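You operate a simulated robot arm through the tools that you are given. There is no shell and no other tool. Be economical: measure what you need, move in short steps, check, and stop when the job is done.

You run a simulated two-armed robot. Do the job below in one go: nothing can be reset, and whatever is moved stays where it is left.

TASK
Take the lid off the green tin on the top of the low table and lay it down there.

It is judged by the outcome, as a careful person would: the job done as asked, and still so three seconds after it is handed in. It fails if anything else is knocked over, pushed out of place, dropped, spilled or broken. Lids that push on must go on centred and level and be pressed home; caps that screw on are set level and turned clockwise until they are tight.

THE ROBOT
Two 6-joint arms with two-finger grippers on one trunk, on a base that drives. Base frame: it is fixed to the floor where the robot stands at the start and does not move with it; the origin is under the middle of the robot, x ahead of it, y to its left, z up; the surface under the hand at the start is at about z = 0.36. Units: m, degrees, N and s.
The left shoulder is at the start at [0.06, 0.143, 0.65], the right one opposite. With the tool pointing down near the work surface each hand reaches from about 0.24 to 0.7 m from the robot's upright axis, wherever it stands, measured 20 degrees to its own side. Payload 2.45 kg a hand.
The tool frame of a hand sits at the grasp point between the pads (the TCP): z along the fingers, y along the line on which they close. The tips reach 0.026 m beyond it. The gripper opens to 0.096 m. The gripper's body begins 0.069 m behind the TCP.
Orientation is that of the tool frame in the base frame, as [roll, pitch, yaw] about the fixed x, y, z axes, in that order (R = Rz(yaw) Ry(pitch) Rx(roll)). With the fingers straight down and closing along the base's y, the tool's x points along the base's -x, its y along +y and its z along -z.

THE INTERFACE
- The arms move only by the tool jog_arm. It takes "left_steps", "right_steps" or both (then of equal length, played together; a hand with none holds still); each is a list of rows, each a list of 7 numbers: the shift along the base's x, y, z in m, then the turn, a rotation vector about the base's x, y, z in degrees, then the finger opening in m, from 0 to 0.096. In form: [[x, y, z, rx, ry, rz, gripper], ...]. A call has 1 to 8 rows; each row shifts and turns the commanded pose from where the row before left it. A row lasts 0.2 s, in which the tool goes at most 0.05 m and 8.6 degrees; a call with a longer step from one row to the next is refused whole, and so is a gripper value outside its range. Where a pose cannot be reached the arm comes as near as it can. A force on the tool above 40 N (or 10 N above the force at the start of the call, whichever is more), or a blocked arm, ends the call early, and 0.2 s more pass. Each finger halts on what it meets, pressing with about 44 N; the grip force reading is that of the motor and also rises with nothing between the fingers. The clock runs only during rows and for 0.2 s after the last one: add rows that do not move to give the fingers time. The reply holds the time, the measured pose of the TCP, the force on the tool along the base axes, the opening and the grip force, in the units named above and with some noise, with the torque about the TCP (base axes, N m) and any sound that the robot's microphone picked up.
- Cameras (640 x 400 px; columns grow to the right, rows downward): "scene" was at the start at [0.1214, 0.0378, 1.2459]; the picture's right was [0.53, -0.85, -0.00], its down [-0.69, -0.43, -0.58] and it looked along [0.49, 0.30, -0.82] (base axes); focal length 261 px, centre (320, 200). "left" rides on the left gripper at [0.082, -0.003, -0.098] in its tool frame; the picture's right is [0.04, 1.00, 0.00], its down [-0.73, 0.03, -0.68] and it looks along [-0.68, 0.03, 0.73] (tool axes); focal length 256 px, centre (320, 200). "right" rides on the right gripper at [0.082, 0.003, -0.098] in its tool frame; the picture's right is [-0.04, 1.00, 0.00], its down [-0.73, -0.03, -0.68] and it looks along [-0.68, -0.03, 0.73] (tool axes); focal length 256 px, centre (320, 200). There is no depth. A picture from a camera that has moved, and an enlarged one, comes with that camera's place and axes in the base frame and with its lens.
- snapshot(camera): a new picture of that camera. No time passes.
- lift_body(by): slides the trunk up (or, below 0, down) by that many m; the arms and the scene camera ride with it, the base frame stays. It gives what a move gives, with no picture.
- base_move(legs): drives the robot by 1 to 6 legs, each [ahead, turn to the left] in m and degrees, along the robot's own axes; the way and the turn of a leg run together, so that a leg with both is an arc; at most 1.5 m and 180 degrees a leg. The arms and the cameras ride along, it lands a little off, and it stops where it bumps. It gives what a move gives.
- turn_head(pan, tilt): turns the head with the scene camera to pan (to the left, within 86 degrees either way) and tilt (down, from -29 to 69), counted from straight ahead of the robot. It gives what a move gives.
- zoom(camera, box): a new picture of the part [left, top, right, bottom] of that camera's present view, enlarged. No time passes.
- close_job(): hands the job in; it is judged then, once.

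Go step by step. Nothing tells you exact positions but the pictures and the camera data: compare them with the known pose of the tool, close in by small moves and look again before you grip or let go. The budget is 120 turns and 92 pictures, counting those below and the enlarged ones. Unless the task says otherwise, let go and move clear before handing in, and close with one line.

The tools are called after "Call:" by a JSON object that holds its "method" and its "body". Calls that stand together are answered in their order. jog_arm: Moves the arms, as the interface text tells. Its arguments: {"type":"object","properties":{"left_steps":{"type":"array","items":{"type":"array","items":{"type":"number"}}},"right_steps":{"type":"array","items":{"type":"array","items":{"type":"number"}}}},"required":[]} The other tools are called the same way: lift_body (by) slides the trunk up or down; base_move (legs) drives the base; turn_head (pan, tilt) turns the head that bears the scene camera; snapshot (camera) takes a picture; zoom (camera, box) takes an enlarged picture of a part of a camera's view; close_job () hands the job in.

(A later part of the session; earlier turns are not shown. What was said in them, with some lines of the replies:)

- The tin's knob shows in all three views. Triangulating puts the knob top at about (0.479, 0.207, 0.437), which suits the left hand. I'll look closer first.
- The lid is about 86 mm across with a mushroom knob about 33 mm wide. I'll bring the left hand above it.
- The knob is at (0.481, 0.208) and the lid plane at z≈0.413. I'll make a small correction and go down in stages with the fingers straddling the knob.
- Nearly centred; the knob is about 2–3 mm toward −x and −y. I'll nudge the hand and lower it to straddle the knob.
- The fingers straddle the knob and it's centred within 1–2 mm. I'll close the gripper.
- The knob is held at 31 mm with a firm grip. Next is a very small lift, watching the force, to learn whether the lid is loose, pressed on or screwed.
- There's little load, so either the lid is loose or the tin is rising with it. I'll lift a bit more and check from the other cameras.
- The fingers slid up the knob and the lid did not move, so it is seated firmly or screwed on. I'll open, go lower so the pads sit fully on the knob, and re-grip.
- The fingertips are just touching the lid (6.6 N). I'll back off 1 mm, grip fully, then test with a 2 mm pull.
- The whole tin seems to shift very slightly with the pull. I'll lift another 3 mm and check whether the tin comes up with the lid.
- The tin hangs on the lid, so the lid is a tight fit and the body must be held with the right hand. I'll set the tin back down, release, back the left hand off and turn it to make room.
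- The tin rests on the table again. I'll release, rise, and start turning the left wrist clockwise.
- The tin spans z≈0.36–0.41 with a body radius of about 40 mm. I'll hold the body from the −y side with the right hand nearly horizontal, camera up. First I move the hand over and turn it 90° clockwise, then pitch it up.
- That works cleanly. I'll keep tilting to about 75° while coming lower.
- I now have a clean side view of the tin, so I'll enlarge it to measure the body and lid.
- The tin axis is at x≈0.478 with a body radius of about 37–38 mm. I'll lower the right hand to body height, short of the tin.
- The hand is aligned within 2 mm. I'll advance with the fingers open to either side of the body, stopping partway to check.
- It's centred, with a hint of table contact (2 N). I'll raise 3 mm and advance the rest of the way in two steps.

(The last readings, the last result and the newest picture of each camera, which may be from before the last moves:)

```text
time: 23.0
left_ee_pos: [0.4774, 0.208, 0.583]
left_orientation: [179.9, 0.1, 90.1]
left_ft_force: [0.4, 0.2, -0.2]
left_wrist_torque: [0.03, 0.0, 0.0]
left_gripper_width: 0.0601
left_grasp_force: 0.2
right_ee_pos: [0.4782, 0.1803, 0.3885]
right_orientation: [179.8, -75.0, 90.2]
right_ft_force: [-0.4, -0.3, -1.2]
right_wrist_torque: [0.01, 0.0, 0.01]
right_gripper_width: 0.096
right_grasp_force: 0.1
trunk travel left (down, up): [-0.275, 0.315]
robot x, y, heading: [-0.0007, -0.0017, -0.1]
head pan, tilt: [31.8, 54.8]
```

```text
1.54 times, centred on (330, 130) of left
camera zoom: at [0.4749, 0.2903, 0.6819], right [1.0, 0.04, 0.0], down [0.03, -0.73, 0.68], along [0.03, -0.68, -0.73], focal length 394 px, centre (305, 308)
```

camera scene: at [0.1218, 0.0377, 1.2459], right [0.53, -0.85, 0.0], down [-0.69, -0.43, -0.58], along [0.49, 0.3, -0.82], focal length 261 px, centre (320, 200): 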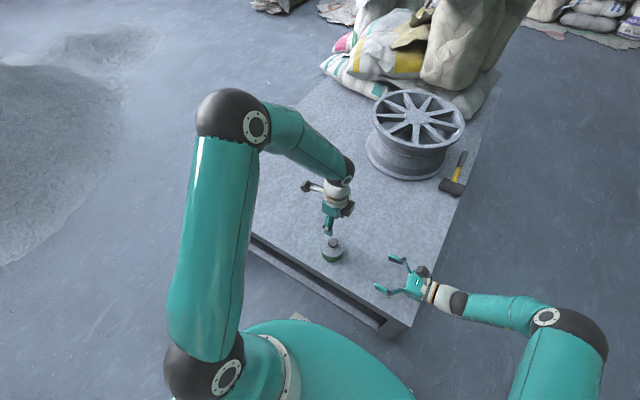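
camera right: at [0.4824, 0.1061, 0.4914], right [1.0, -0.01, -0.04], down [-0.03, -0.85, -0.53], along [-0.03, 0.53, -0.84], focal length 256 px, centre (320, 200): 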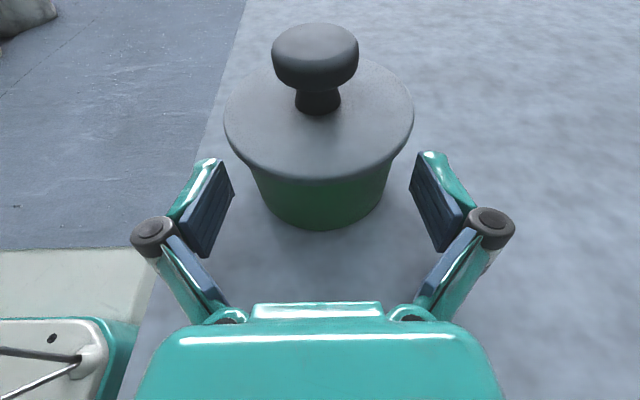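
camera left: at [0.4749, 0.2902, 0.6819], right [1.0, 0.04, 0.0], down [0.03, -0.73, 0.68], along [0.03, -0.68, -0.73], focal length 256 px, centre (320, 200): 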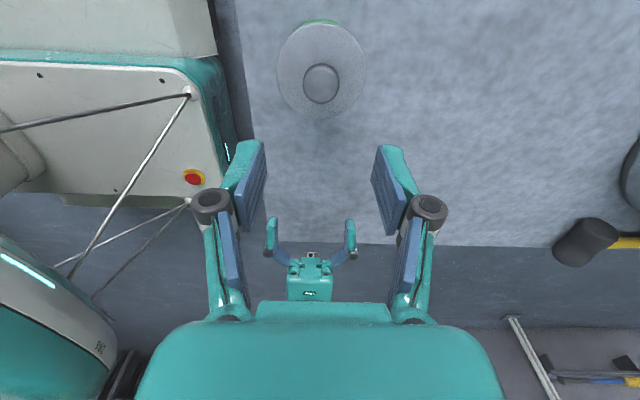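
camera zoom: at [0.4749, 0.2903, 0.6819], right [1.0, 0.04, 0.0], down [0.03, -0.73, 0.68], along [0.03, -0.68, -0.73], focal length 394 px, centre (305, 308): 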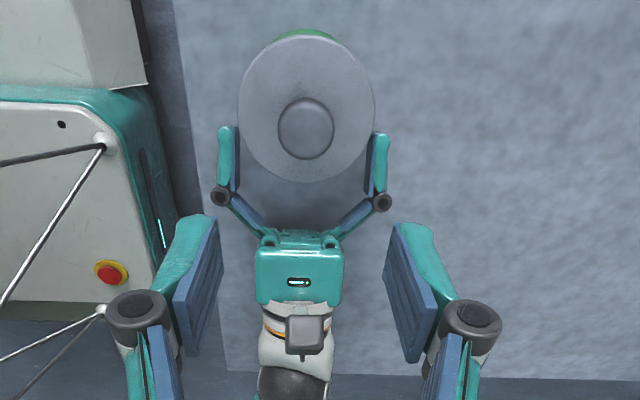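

Call:
{"method": "jog_arm", "body": {"right_steps": [[0.001, 0.013, 0, 0, 0, 0, 0.096], [0, 0.012, 0, 0, 0, 0, 0.096], [0, 0, 0, 0, 0, 0, 0.096]]}}

Call:
{"method": "snapshot", "body": {"camera": "right"}}

Call:
{"method": "zoom", "body": {"camera": "left", "box": [220, 0, 440, 260]}}

```text
time: 23.8
left_ee_pos: [0.4775, 0.2076, 0.5839]
left_orientation: [179.9, 0.2, 89.9]
left_ft_force: [-0.4, -0.4, -0.8]
left_wrist_torque: [0.03, 0.0, 0.01]
left_gripper_width: 0.0598
left_grasp_force: 0.1
right_ee_pos: [0.4791, 0.205, 0.3876]
right_orientation: [179.8, -75.0, 90.1]
right_ft_force: [0.3, -0.6, -1.3]
right_wrist_torque: [-0.02, 0.0, 0.01]
right_gripper_width: 0.0958
right_grasp_force: 0.0
trunk travel left (down, up): [-0.275, 0.315]
robot x, y, heading: [-0.0019, -0.0031, 0.1]
head pan, tilt: [31.8, 54.8]
```

```text
54 pictures are left
camera right: at [0.4834, 0.1307, 0.4913], right [1.0, -0.01, -0.04], down [-0.03, -0.85, -0.53], along [-0.03, 0.53, -0.84], focal length 256 px, centre (320, 200)
```

right: 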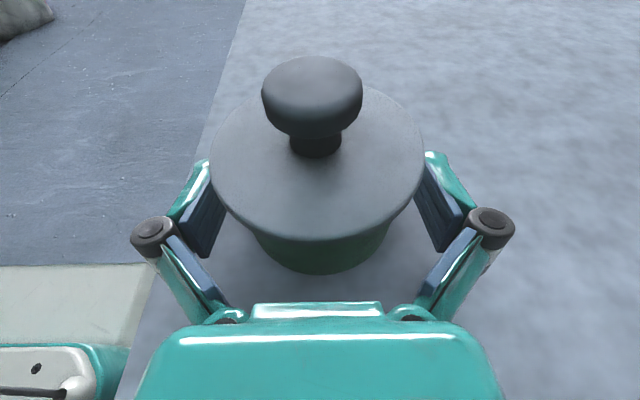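

```text
1.54 times, centred on (330, 130) of left
camera zoom: at [0.4749, 0.2903, 0.6819], right [1.0, 0.04, 0.0], down [0.03, -0.73, 0.68], along [0.03, -0.68, -0.73], focal length 394 px, centre (305, 308)
```

zoom: 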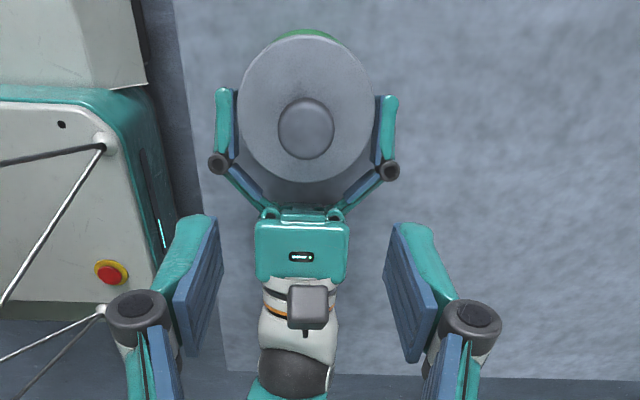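

The fingers flank the body evenly. I'll close the right hand gently.

Call:
{"method": "jog_arm", "body": {"right_steps": [[0, 0, 0, 0, 0, 0, 0.09], [0, 0, 0, 0, 0, 0, 0.084], [0, 0, 0, 0, 0, 0, 0.078], [0, 0, 0, 0, 0, 0, 0.072], [0, 0, 0, 0, 0, 0, 0.066], [0, 0, 0, 0, 0, 0, 0.06], [0, 0, 0, 0, 0, 0, 0.05], [0, 0, 0, 0, 0, 0, 0.05]]}}

Call:
{"method": "snapshot", "body": {"camera": "right"}}

Call:
{"method": "snapshot", "body": {"camera": "left"}}

```text
time: 25.6
left_ee_pos: [0.4768, 0.2076, 0.583]
left_orientation: [179.8, 0.2, 90.1]
left_ft_force: [0.6, -0.9, 0.2]
left_wrist_torque: [-0.03, 0.02, 0.01]
left_gripper_width: 0.0599
left_grasp_force: 0.2
right_ee_pos: [0.4797, 0.2044, 0.3868]
right_orientation: [179.7, -75.1, 90.3]
right_ft_force: [0.2, -0.5, 1.2]
right_wrist_torque: [0.04, -0.03, -0.03]
right_gripper_width: 0.0778
right_grasp_force: 43.8
trunk travel left (down, up): [-0.275, 0.315]
robot x, y, heading: [0.0012, -0.0008, -0.1]
head pan, tilt: [31.8, 54.8]
```

```text
52 pictures are left
camera right: at [0.4835, 0.1305, 0.4913], right [1.0, -0.01, -0.04], down [-0.03, -0.85, -0.53], along [-0.03, 0.53, -0.84], focal length 256 px, centre (320, 200)
```

right: 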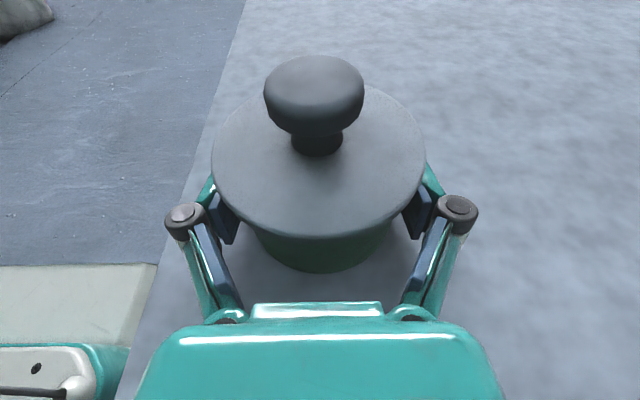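

```text
51 pictures are left
camera left: at [0.4749, 0.2902, 0.6819], right [1.0, 0.04, 0.0], down [0.03, -0.73, 0.68], along [0.03, -0.68, -0.73], focal length 256 px, centre (320, 200)
```

left: 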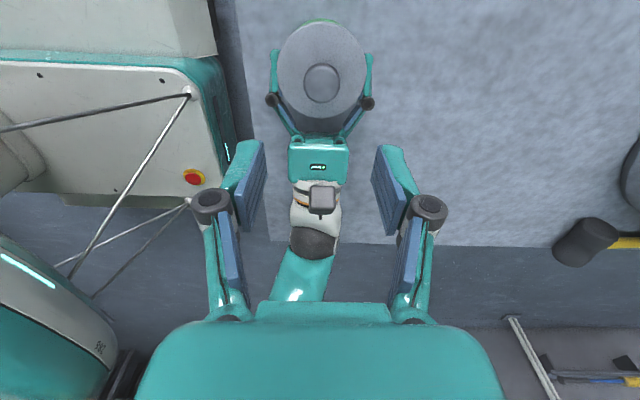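

The body is held firmly (77.8 mm, 44 N). I'll bring the left hand back down to straddle the knob, fingers now closing along x.

Call:
{"method": "jog_arm", "body": {"left_steps": [[0.0015, 0, -0.03, 0, 0, 0, 0.06], [0, 0, -0.03, 0, 0, 0, 0.06], [0, 0, -0.03, 0, 0, 0, 0.06], [0, 0, -0.025, 0, 0, 0, 0.06], [0, 0, 0, 0, 0, 0, 0.06]]}}

Call:
{"method": "snapshot", "body": {"camera": "left"}}

Call:
{"method": "snapshot", "body": {"camera": "right"}}

```text
time: 26.8
left_ee_pos: [0.479, 0.209, 0.4686]
left_orientation: [179.8, 0.1, 90.1]
left_ft_force: [0.3, -0.2, 0.2]
left_wrist_torque: [-0.02, 0.03, 0.03]
left_gripper_width: 0.0598
left_grasp_force: 0.1
right_ee_pos: [0.4779, 0.2041, 0.3896]
right_orientation: [179.8, -75.1, 90.3]
right_ft_force: [-0.5, 0.2, 2.2]
right_wrist_torque: [0.06, -0.05, -0.03]
right_gripper_width: 0.0779
right_grasp_force: 43.8
trunk travel left (down, up): [-0.275, 0.315]
robot x, y, heading: [0.0021, -0.0031, 0.1]
head pan, tilt: [31.8, 54.8]
```

```text
50 pictures are left
camera left: at [0.4758, 0.2912, 0.5666], right [1.0, 0.04, 0.0], down [0.03, -0.73, 0.68], along [0.03, -0.68, -0.73], focal length 256 px, centre (320, 200)
```

left: 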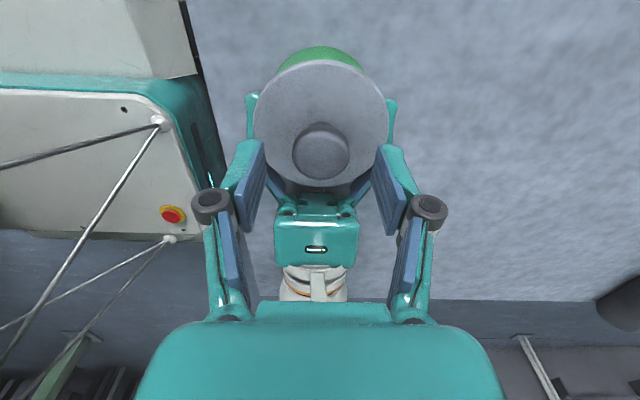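

```text
49 pictures are left
camera right: at [0.4834, 0.1305, 0.4913], right [1.0, -0.01, -0.04], down [-0.03, -0.85, -0.53], along [-0.03, 0.53, -0.84], focal length 256 px, centre (320, 200)
```

right: 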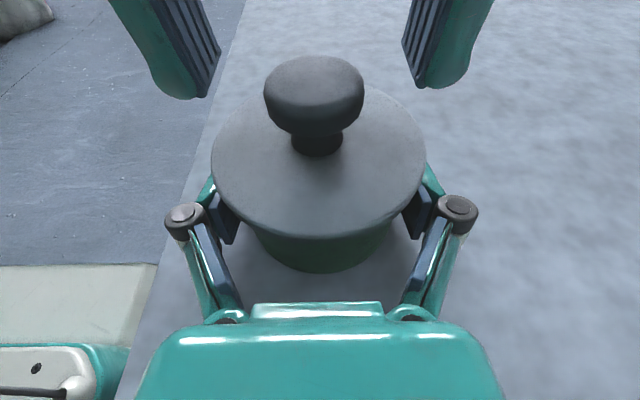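

Call:
{"method": "jog_arm", "body": {"left_steps": [[0.0005, 0, -0.012, 0, 0, 0, 0.06], [0, 0, -0.0125, 0, 0, 0, 0.06], [0, 0, 0, 0, 0, 0, 0.045], [0, 0, 0, 0, 0, 0, 0.03], [0, 0, 0, 0, 0, 0, 0.015], [0, 0, 0, 0, 0, 0, 0.0], [0, 0, 0, 0, 0, 0, 0.0]]}}

Call:
{"method": "snapshot", "body": {"camera": "right"}}

```text
time: 28.4
left_ee_pos: [0.4797, 0.2084, 0.4424]
left_orientation: [179.9, 0.1, 90.1]
left_ft_force: [0.1, 1.5, 4.4]
left_wrist_torque: [0.07, 0.0, -0.08]
left_gripper_width: 0.0311
left_grasp_force: 44.0
right_ee_pos: [0.4786, 0.2047, 0.3873]
right_orientation: [179.7, -75.0, 90.2]
right_ft_force: [0.9, -0.6, -0.2]
right_wrist_torque: [0.08, -0.15, 0.02]
right_gripper_width: 0.0777
right_grasp_force: 43.7
trunk travel left (down, up): [-0.275, 0.315]
robot x, y, heading: [0.002, -0.0005, -0.1]
head pan, tilt: [31.8, 54.8]
```

```text
48 pictures are left
camera right: at [0.4834, 0.1304, 0.4913], right [1.0, -0.01, -0.04], down [-0.03, -0.85, -0.53], along [-0.03, 0.53, -0.84], focal length 256 px, centre (320, 200)
```

right: 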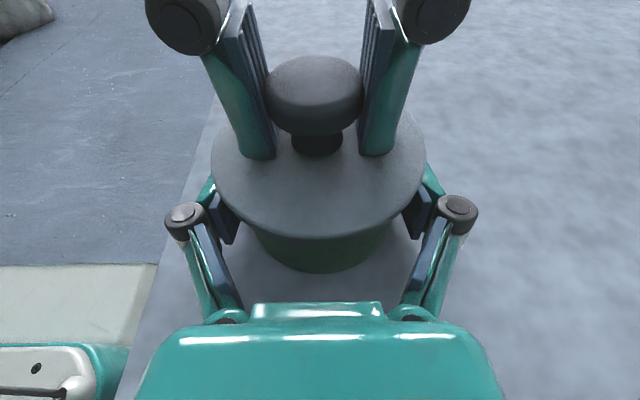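

Both grips are good. I'll pull straight up in small steps, watching the force.

Call:
{"method": "jog_arm", "body": {"left_steps": [[0, 0, 0.002, 0, 0, 0, 0], [0, 0, 0.002, 0, 0, 0, 0]]}}

Call:
{"method": "snapshot", "body": {"camera": "right"}}

```text
time: 29.0
left_ee_pos: [0.4809, 0.2086, 0.4485]
left_orientation: [180.0, 0.1, 90.1]
left_ft_force: [0.5, -0.4, 0.0]
left_wrist_torque: [-0.04, 0.01, 0.01]
left_gripper_width: 0.0312
left_grasp_force: 43.9
right_ee_pos: [0.4789, 0.2047, 0.3872]
right_orientation: [179.8, -75.2, 90.1]
right_ft_force: [-0.8, 0.0, 2.0]
right_wrist_torque: [-0.05, -0.05, -0.05]
right_gripper_width: 0.0773
right_grasp_force: 44.1
trunk travel left (down, up): [-0.275, 0.315]
robot x, y, heading: [0.0002, -0.0002, -0.0]
head pan, tilt: [31.8, 54.8]
heard: snap
```

```text
47 pictures are left
camera right: at [0.4834, 0.1305, 0.4913], right [1.0, -0.01, -0.04], down [-0.03, -0.85, -0.53], along [-0.03, 0.53, -0.84], focal length 256 px, centre (320, 200)
```

right: 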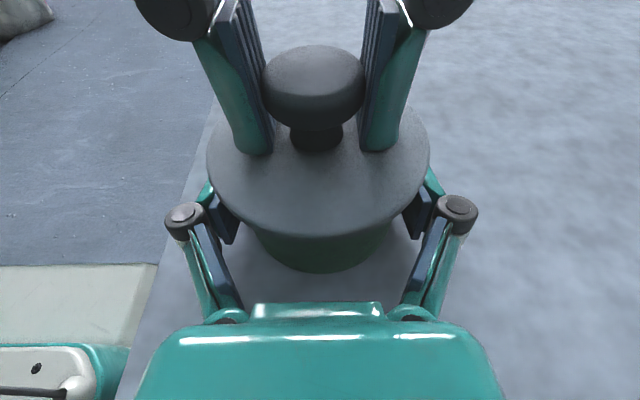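

A snap was heard and the lid has risen freely while the tin stayed put. I'll lift it clear.

Call:
{"method": "jog_arm", "body": {"left_steps": [[0, 0, 0.004, 0, 0, 0, 0], [0, 0, 0.008, 0, 0, 0, 0], [0, 0, 0.015, 0, 0, 0, 0], [0, 0, 0.02, 0, 0, 0, 0], [0, 0, 0.02, 0, 0, 0, 0], [0, 0, 0.02, 0, 0, 0, 0], [0, 0, 0, 0, 0, 0, 0]]}}

Call:
{"method": "snapshot", "body": {"camera": "right"}}

Call:
{"method": "snapshot", "body": {"camera": "scene"}}

Call:
{"method": "snapshot", "body": {"camera": "left"}}

```text
time: 30.6
left_ee_pos: [0.4797, 0.2073, 0.5362]
left_orientation: [179.9, 0.1, 90.1]
left_ft_force: [-0.4, -0.3, -0.3]
left_wrist_torque: [0.0, -0.01, -0.02]
left_gripper_width: 0.0313
left_grasp_force: 44.0
right_ee_pos: [0.4794, 0.2051, 0.3875]
right_orientation: [179.8, -75.1, 90.1]
right_ft_force: [-1.0, -0.5, 2.0]
right_wrist_torque: [0.04, -0.08, 0.0]
right_gripper_width: 0.0779
right_grasp_force: 44.3
trunk travel left (down, up): [-0.275, 0.315]
robot x, y, heading: [-0.0001, -0.0016, 0.0]
head pan, tilt: [31.8, 54.8]
```

```text
46 pictures are left
camera right: at [0.4834, 0.1305, 0.4913], right [1.0, -0.01, -0.04], down [-0.03, -0.85, -0.53], along [-0.03, 0.53, -0.84], focal length 256 px, centre (320, 200)
```

right: 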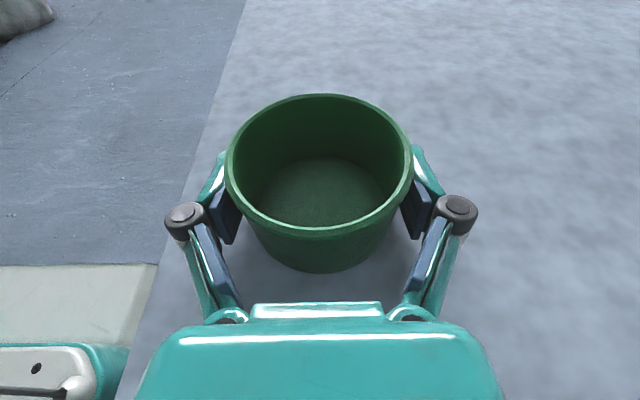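

```text
45 pictures are left
camera scene: at [0.1216, 0.0377, 1.2459], right [0.53, -0.85, 0.0], down [-0.69, -0.43, -0.58], along [0.49, 0.3, -0.82], focal length 261 px, centre (320, 200)
```

scene: 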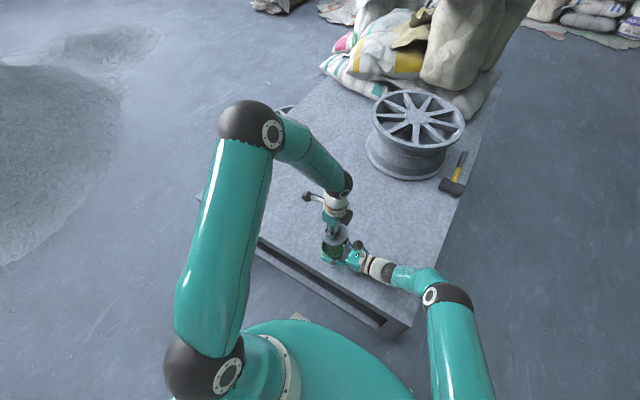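

```text
44 pictures are left
camera left: at [0.4766, 0.2905, 0.6339], right [1.0, 0.04, 0.0], down [0.03, -0.73, 0.68], along [0.03, -0.68, -0.73], focal length 256 px, centre (320, 200)
```

left: 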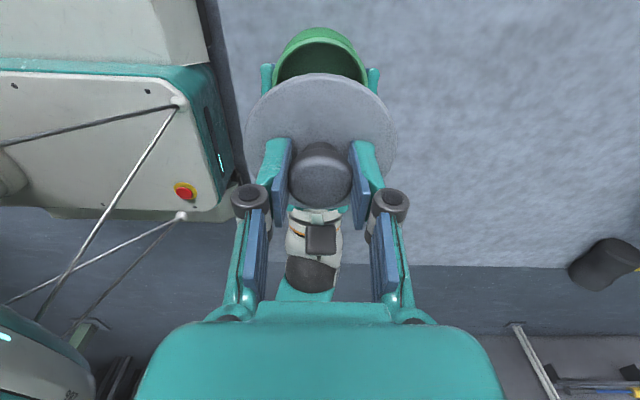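

The lid is off cleanly; the tin is upright and empty. I'll carry the lid to clear table at about (0.50, 0.37).

Call:
{"method": "jog_arm", "body": {"left_steps": [[0.004, 0.03, 0, 0, 0, 0, 0], [0.004, 0.035, 0, 0, 0, 0, 0], [0.004, 0.035, 0, 0, 0, 0, 0], [0.004, 0.035, 0, 0, 0, 0, 0], [0.004, 0.03, 0, 0, 0, 0, 0], [0, 0, -0.03, 0, 0, 0, 0], [0, 0, -0.03, 0, 0, 0, 0], [0, 0, 0, 0, 0, 0, 0]]}}

Call:
{"method": "snapshot", "body": {"camera": "scene"}}

Call:
{"method": "snapshot", "body": {"camera": "left"}}

```text
time: 32.4
left_ee_pos: [0.5004, 0.373, 0.4736]
left_orientation: [180.0, 0.1, 90.0]
left_ft_force: [0.1, 0.6, -0.1]
left_wrist_torque: [0.01, 0.01, 0.0]
left_gripper_width: 0.0312
left_grasp_force: 44.0
right_ee_pos: [0.4782, 0.2053, 0.3886]
right_orientation: [179.8, -75.2, 90.2]
right_ft_force: [-0.2, -0.5, 0.7]
right_wrist_torque: [0.03, -0.08, -0.03]
right_gripper_width: 0.0775
right_grasp_force: 43.7
trunk travel left (down, up): [-0.275, 0.315]
robot x, y, heading: [-0.0001, 0.0035, 0.0]
head pan, tilt: [31.8, 54.8]
```

```text
43 pictures are left
camera scene: at [0.1216, 0.0377, 1.2459], right [0.53, -0.85, 0.0], down [-0.69, -0.43, -0.58], along [0.49, 0.3, -0.82], focal length 261 px, centre (320, 200)
```

scene: 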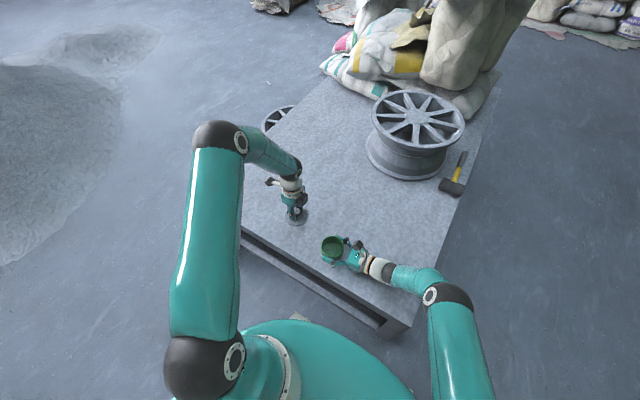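

```text
42 pictures are left
camera left: at [0.4974, 0.4552, 0.5723], right [1.0, 0.04, 0.0], down [0.03, -0.73, 0.68], along [0.03, -0.68, -0.73], focal length 256 px, centre (320, 200)
```

left: 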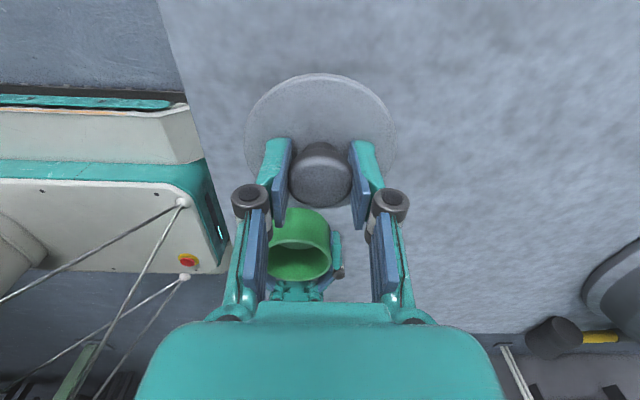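

The spot is clear. I'll lower, then creep until contact.

Call:
{"method": "jog_arm", "body": {"left_steps": [[0, 0, -0.025, 0, 0, 0, 0], [0, 0, -0.02, 0, 0, 0, 0], [0, 0, -0.01, 0, 0, 0, 0], [0, 0, -0.005, 0, 0, 0, 0], [0, 0, 0, 0, 0, 0, 0]]}}

Call:
{"method": "zoom", "body": {"camera": "scene", "box": [240, 170, 380, 280]}}

```text
time: 33.6
left_ee_pos: [0.4996, 0.3734, 0.4144]
left_orientation: [179.8, 0.1, 90.2]
left_ft_force: [-0.5, -0.5, -0.7]
left_wrist_torque: [-0.03, -0.01, -0.01]
left_gripper_width: 0.0313
left_grasp_force: 43.6
right_ee_pos: [0.4791, 0.2046, 0.3868]
right_orientation: [179.8, -75.0, 90.2]
right_ft_force: [0.1, -0.4, 1.7]
right_wrist_torque: [0.02, -0.05, -0.02]
right_gripper_width: 0.0776
right_grasp_force: 44.3
trunk travel left (down, up): [-0.275, 0.315]
robot x, y, heading: [-0.0, -0.0004, 0.0]
head pan, tilt: [31.8, 54.8]
```

```text
3.64 times, centred on (310, 225) of scene
camera zoom: at [0.1217, 0.0377, 1.2459], right [0.53, -0.85, 0.0], down [-0.69, -0.43, -0.58], along [0.49, 0.3, -0.82], focal length 949 px, centre (356, 109)
```

zoom: 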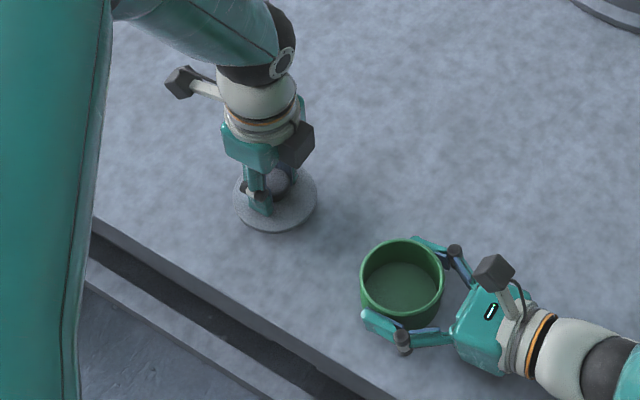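

Call:
{"method": "jog_arm", "body": {"left_steps": [[0, 0, -0.004, 0, 0, 0, 0], [0, 0, -0.003, 0, 0, 0, 0], [0, 0, 0, 0, 0, 0, 0]]}}

Call:
{"method": "jog_arm", "body": {"left_steps": [[0, 0, -0.002, 0, 0, 0, 0], [0, 0, -0.002, 0, 0, 0, 0]]}}

```text
time: 34.4
left_ee_pos: [0.4981, 0.3724, 0.4078]
left_orientation: [179.8, 0.1, 90.2]
left_ft_force: [-0.5, 0.6, -0.8]
left_wrist_torque: [0.0, 0.01, -0.03]
left_gripper_width: 0.031
left_grasp_force: 43.8
right_ee_pos: [0.4794, 0.2057, 0.3882]
right_orientation: [179.9, -75.1, 90.2]
right_ft_force: [-0.2, -0.7, 1.6]
right_wrist_torque: [0.01, -0.09, -0.05]
right_gripper_width: 0.0777
right_grasp_force: 44.0
trunk travel left (down, up): [-0.275, 0.315]
robot x, y, heading: [-0.0015, -0.0007, 0.2]
head pan, tilt: [31.8, 54.8]
```

```text
time: 35.0
left_ee_pos: [0.4995, 0.3726, 0.4041]
left_orientation: [-180.0, 0.0, 90.2]
left_ft_force: [0.6, 0.2, -0.1]
left_wrist_torque: [0.0, 0.01, 0.01]
left_gripper_width: 0.0309
left_grasp_force: 44.1
right_ee_pos: [0.4796, 0.205, 0.3876]
right_orientation: [179.7, -75.1, 90.1]
right_ft_force: [0.3, -0.3, 1.4]
right_wrist_torque: [-0.01, -0.08, -0.05]
right_gripper_width: 0.0776
right_grasp_force: 44.4
trunk travel left (down, up): [-0.275, 0.315]
robot x, y, heading: [0.0012, -0.002, 0.1]
head pan, tilt: [31.8, 54.8]
```

Call:
{"method": "jog_arm", "body": {"left_steps": [[0, 0, -0.002, 0, 0, 0, 0], [0, 0, -0.002, 0, 0, 0, 0]]}}

Call:
{"method": "jog_arm", "body": {"left_steps": [[0, 0, -0.002, 0, 0, 0, 0]]}}

Call:
{"method": "zoom", "body": {"camera": "scene", "box": [270, 195, 340, 245]}}

```text
time: 35.6
left_ee_pos: [0.4991, 0.3725, 0.3998]
left_orientation: [180.0, 0.0, 90.2]
left_ft_force: [-0.2, -0.9, -0.5]
left_wrist_torque: [0.01, 0.01, 0.0]
left_gripper_width: 0.031
left_grasp_force: 43.8
right_ee_pos: [0.4791, 0.2055, 0.3868]
right_orientation: [179.8, -75.1, 90.2]
right_ft_force: [0.0, -1.5, 1.7]
right_wrist_torque: [-0.03, -0.07, -0.04]
right_gripper_width: 0.0777
right_grasp_force: 44.2
trunk travel left (down, up): [-0.275, 0.315]
robot x, y, heading: [-0.0026, 0.0014, -0.0]
head pan, tilt: [31.8, 54.8]
```

```text
time: 36.0
left_ee_pos: [0.4982, 0.3725, 0.3973]
left_orientation: [179.9, 0.1, 90.1]
left_ft_force: [-0.6, -0.3, 3.0]
left_wrist_torque: [-0.04, 0.09, -0.04]
left_gripper_width: 0.0309
left_grasp_force: 43.7
right_ee_pos: [0.4794, 0.2045, 0.388]
right_orientation: [179.9, -75.0, 90.1]
right_ft_force: [1.3, 0.5, 1.0]
right_wrist_torque: [0.02, -0.06, 0.01]
right_gripper_width: 0.0777
right_grasp_force: 43.9
trunk travel left (down, up): [-0.275, 0.315]
robot x, y, heading: [0.0003, -0.0022, 0.2]
head pan, tilt: [31.8, 54.8]
```

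```text
8.00 times, centred on (305, 220) of scene
camera zoom: at [0.1215, 0.0375, 1.246], right [0.53, -0.85, 0.0], down [-0.69, -0.43, -0.58], along [0.49, 0.3, -0.82], focal length 2087 px, centre (440, 40)
```

zoom: 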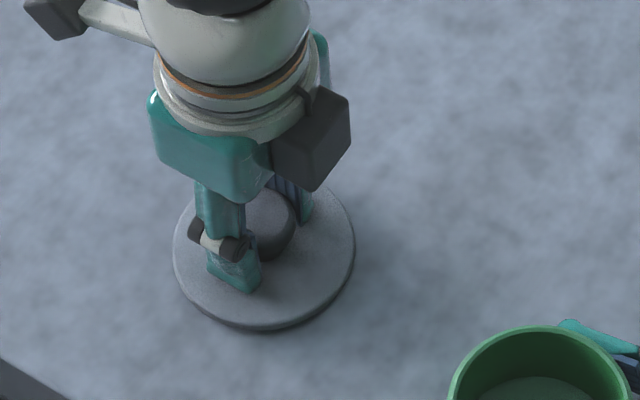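

The lid now touches the table (3 N). I'll release both hands, then raise the left straight up while the right holds still.

Call:
{"method": "jog_arm", "body": {"left_steps": [[0, 0, 0, 0, 0, 0, 0.04], [0, 0, 0, 0, 0, 0, 0.05], [0, 0, 0, 0, 0, 0, 0.06], [0, 0, 0, 0, 0, 0, 0.06], [0, 0, 0.02, 0, 0, 0, 0.06], [0, 0, 0.04, 0, 0, 0, 0.06], [0, 0, 0.04, 0, 0, 0, 0.06], [0, 0, 0.04, 0, 0, 0, 0.06]], "right_steps": [[0, 0, 0, 0, 0, 0, 0.082], [0, 0, 0, 0, 0, 0, 0.088], [0, 0, 0, 0, 0, 0, 0.094], [0, 0, 0, 0, 0, 0, 0.096], [0, 0, 0, 0, 0, 0, 0.096], [0, 0, 0, 0, 0, 0, 0.096], [0, 0, 0, 0, 0, 0, 0.096], [0, 0, 0, 0, 0, 0, 0.096]]}}

Call:
{"method": "snapshot", "body": {"camera": "left"}}

Call:
{"method": "snapshot", "body": {"camera": "right"}}

```text
time: 37.8
left_ee_pos: [0.4985, 0.3725, 0.5374]
left_orientation: [179.9, 0.2, 90.3]
left_ft_force: [0.1, -0.4, 0.4]
left_wrist_torque: [0.01, 0.01, 0.02]
left_gripper_width: 0.0599
left_grasp_force: 0.1
right_ee_pos: [0.4799, 0.2055, 0.3878]
right_orientation: [179.8, -75.0, 90.2]
right_ft_force: [-0.4, -0.4, 0.5]
right_wrist_torque: [-0.03, 0.02, -0.01]
right_gripper_width: 0.0958
right_grasp_force: 0.2
trunk travel left (down, up): [-0.275, 0.315]
robot x, y, heading: [-0.0037, 0.0028, -0.3]
head pan, tilt: [31.8, 54.8]
```

```text
39 pictures are left
camera left: at [0.4962, 0.4548, 0.6361], right [1.0, 0.04, 0.0], down [0.03, -0.73, 0.68], along [0.03, -0.68, -0.73], focal length 256 px, centre (320, 200)
```

left: 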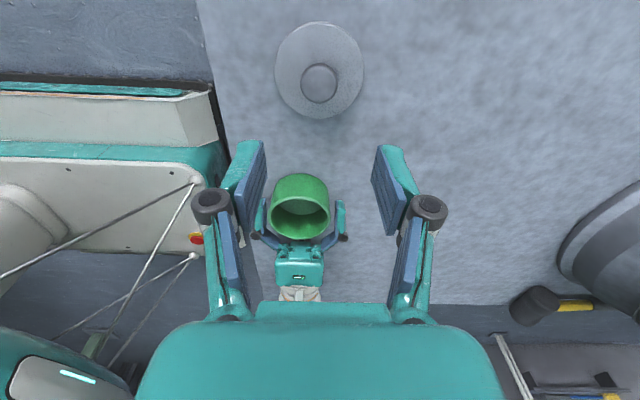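

```text
38 pictures are left
camera right: at [0.4834, 0.1305, 0.4913], right [1.0, -0.01, -0.04], down [-0.03, -0.85, -0.53], along [-0.03, 0.53, -0.84], focal length 256 px, centre (320, 200)
```

right: 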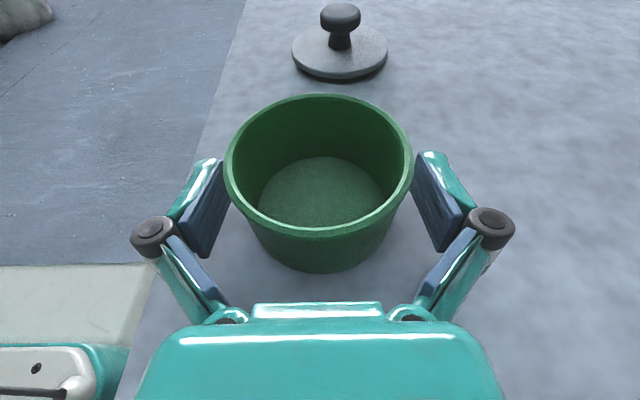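

The lid lies flat and the tin stands free between the open fingers. I'll back the right hand straight out along −y, then raise it.

Call:
{"method": "jog_arm", "body": {"right_steps": [[0, -0.015, 0, 0, 0, 0, 0.096], [0, -0.02, 0, 0, 0, 0, 0.096], [0, -0.025, 0, 0, 0, 0, 0.096], [0, -0.03, 0, 0, 0, 0, 0.096], [0, -0.03, 0.005, 0, 0, 0, 0.096], [0, -0.02, 0.03, 0, 0, 0, 0.096], [0, -0.01, 0.04, 0, 0, 0, 0.096], [0, 0, 0, 0, 0, 0, 0.096]]}}

Call:
{"method": "snapshot", "body": {"camera": "scene"}}

Call:
{"method": "snapshot", "body": {"camera": "right"}}

```text
time: 39.6
left_ee_pos: [0.4982, 0.3733, 0.5374]
left_orientation: [179.8, 0.2, 90.1]
left_ft_force: [0.3, 0.4, -0.5]
left_wrist_torque: [-0.02, -0.01, -0.01]
left_gripper_width: 0.06
left_grasp_force: 0.1
right_ee_pos: [0.4798, 0.0533, 0.4627]
right_orientation: [179.9, -75.0, 90.2]
right_ft_force: [-0.9, 1.0, 0.4]
right_wrist_torque: [-0.04, -0.01, 0.0]
right_gripper_width: 0.0961
right_grasp_force: 0.0
trunk travel left (down, up): [-0.275, 0.315]
robot x, y, heading: [0.0002, 0.0024, -0.1]
head pan, tilt: [31.8, 54.8]
```

```text
37 pictures are left
camera scene: at [0.1217, 0.0378, 1.2458], right [0.53, -0.85, 0.0], down [-0.69, -0.43, -0.58], along [0.49, 0.3, -0.82], focal length 261 px, centre (320, 200)
```

scene: 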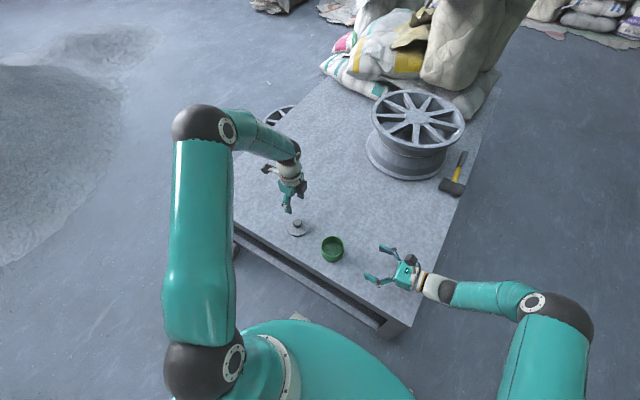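

```text
36 pictures are left
camera right: at [0.4837, -0.0199, 0.5663], right [1.0, -0.01, -0.04], down [-0.03, -0.85, -0.53], along [-0.03, 0.53, -0.84], focal length 256 px, centre (320, 200)
```

right: 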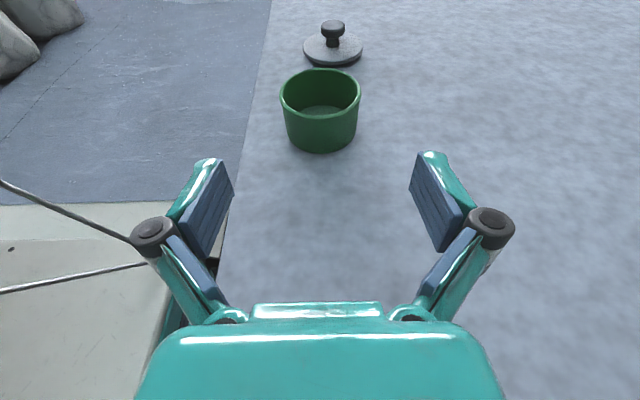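

The tin stands open where it was, the lid lies flat on the table beside it, and both hands are clear. I'm handing in.

Call:
{"method": "close_job", "body": {}}

```text
The job is handed in.
```

The lid is off the green tin and lies flat on the table beside it, the tin is upright in its place, and nothing else was disturbed.
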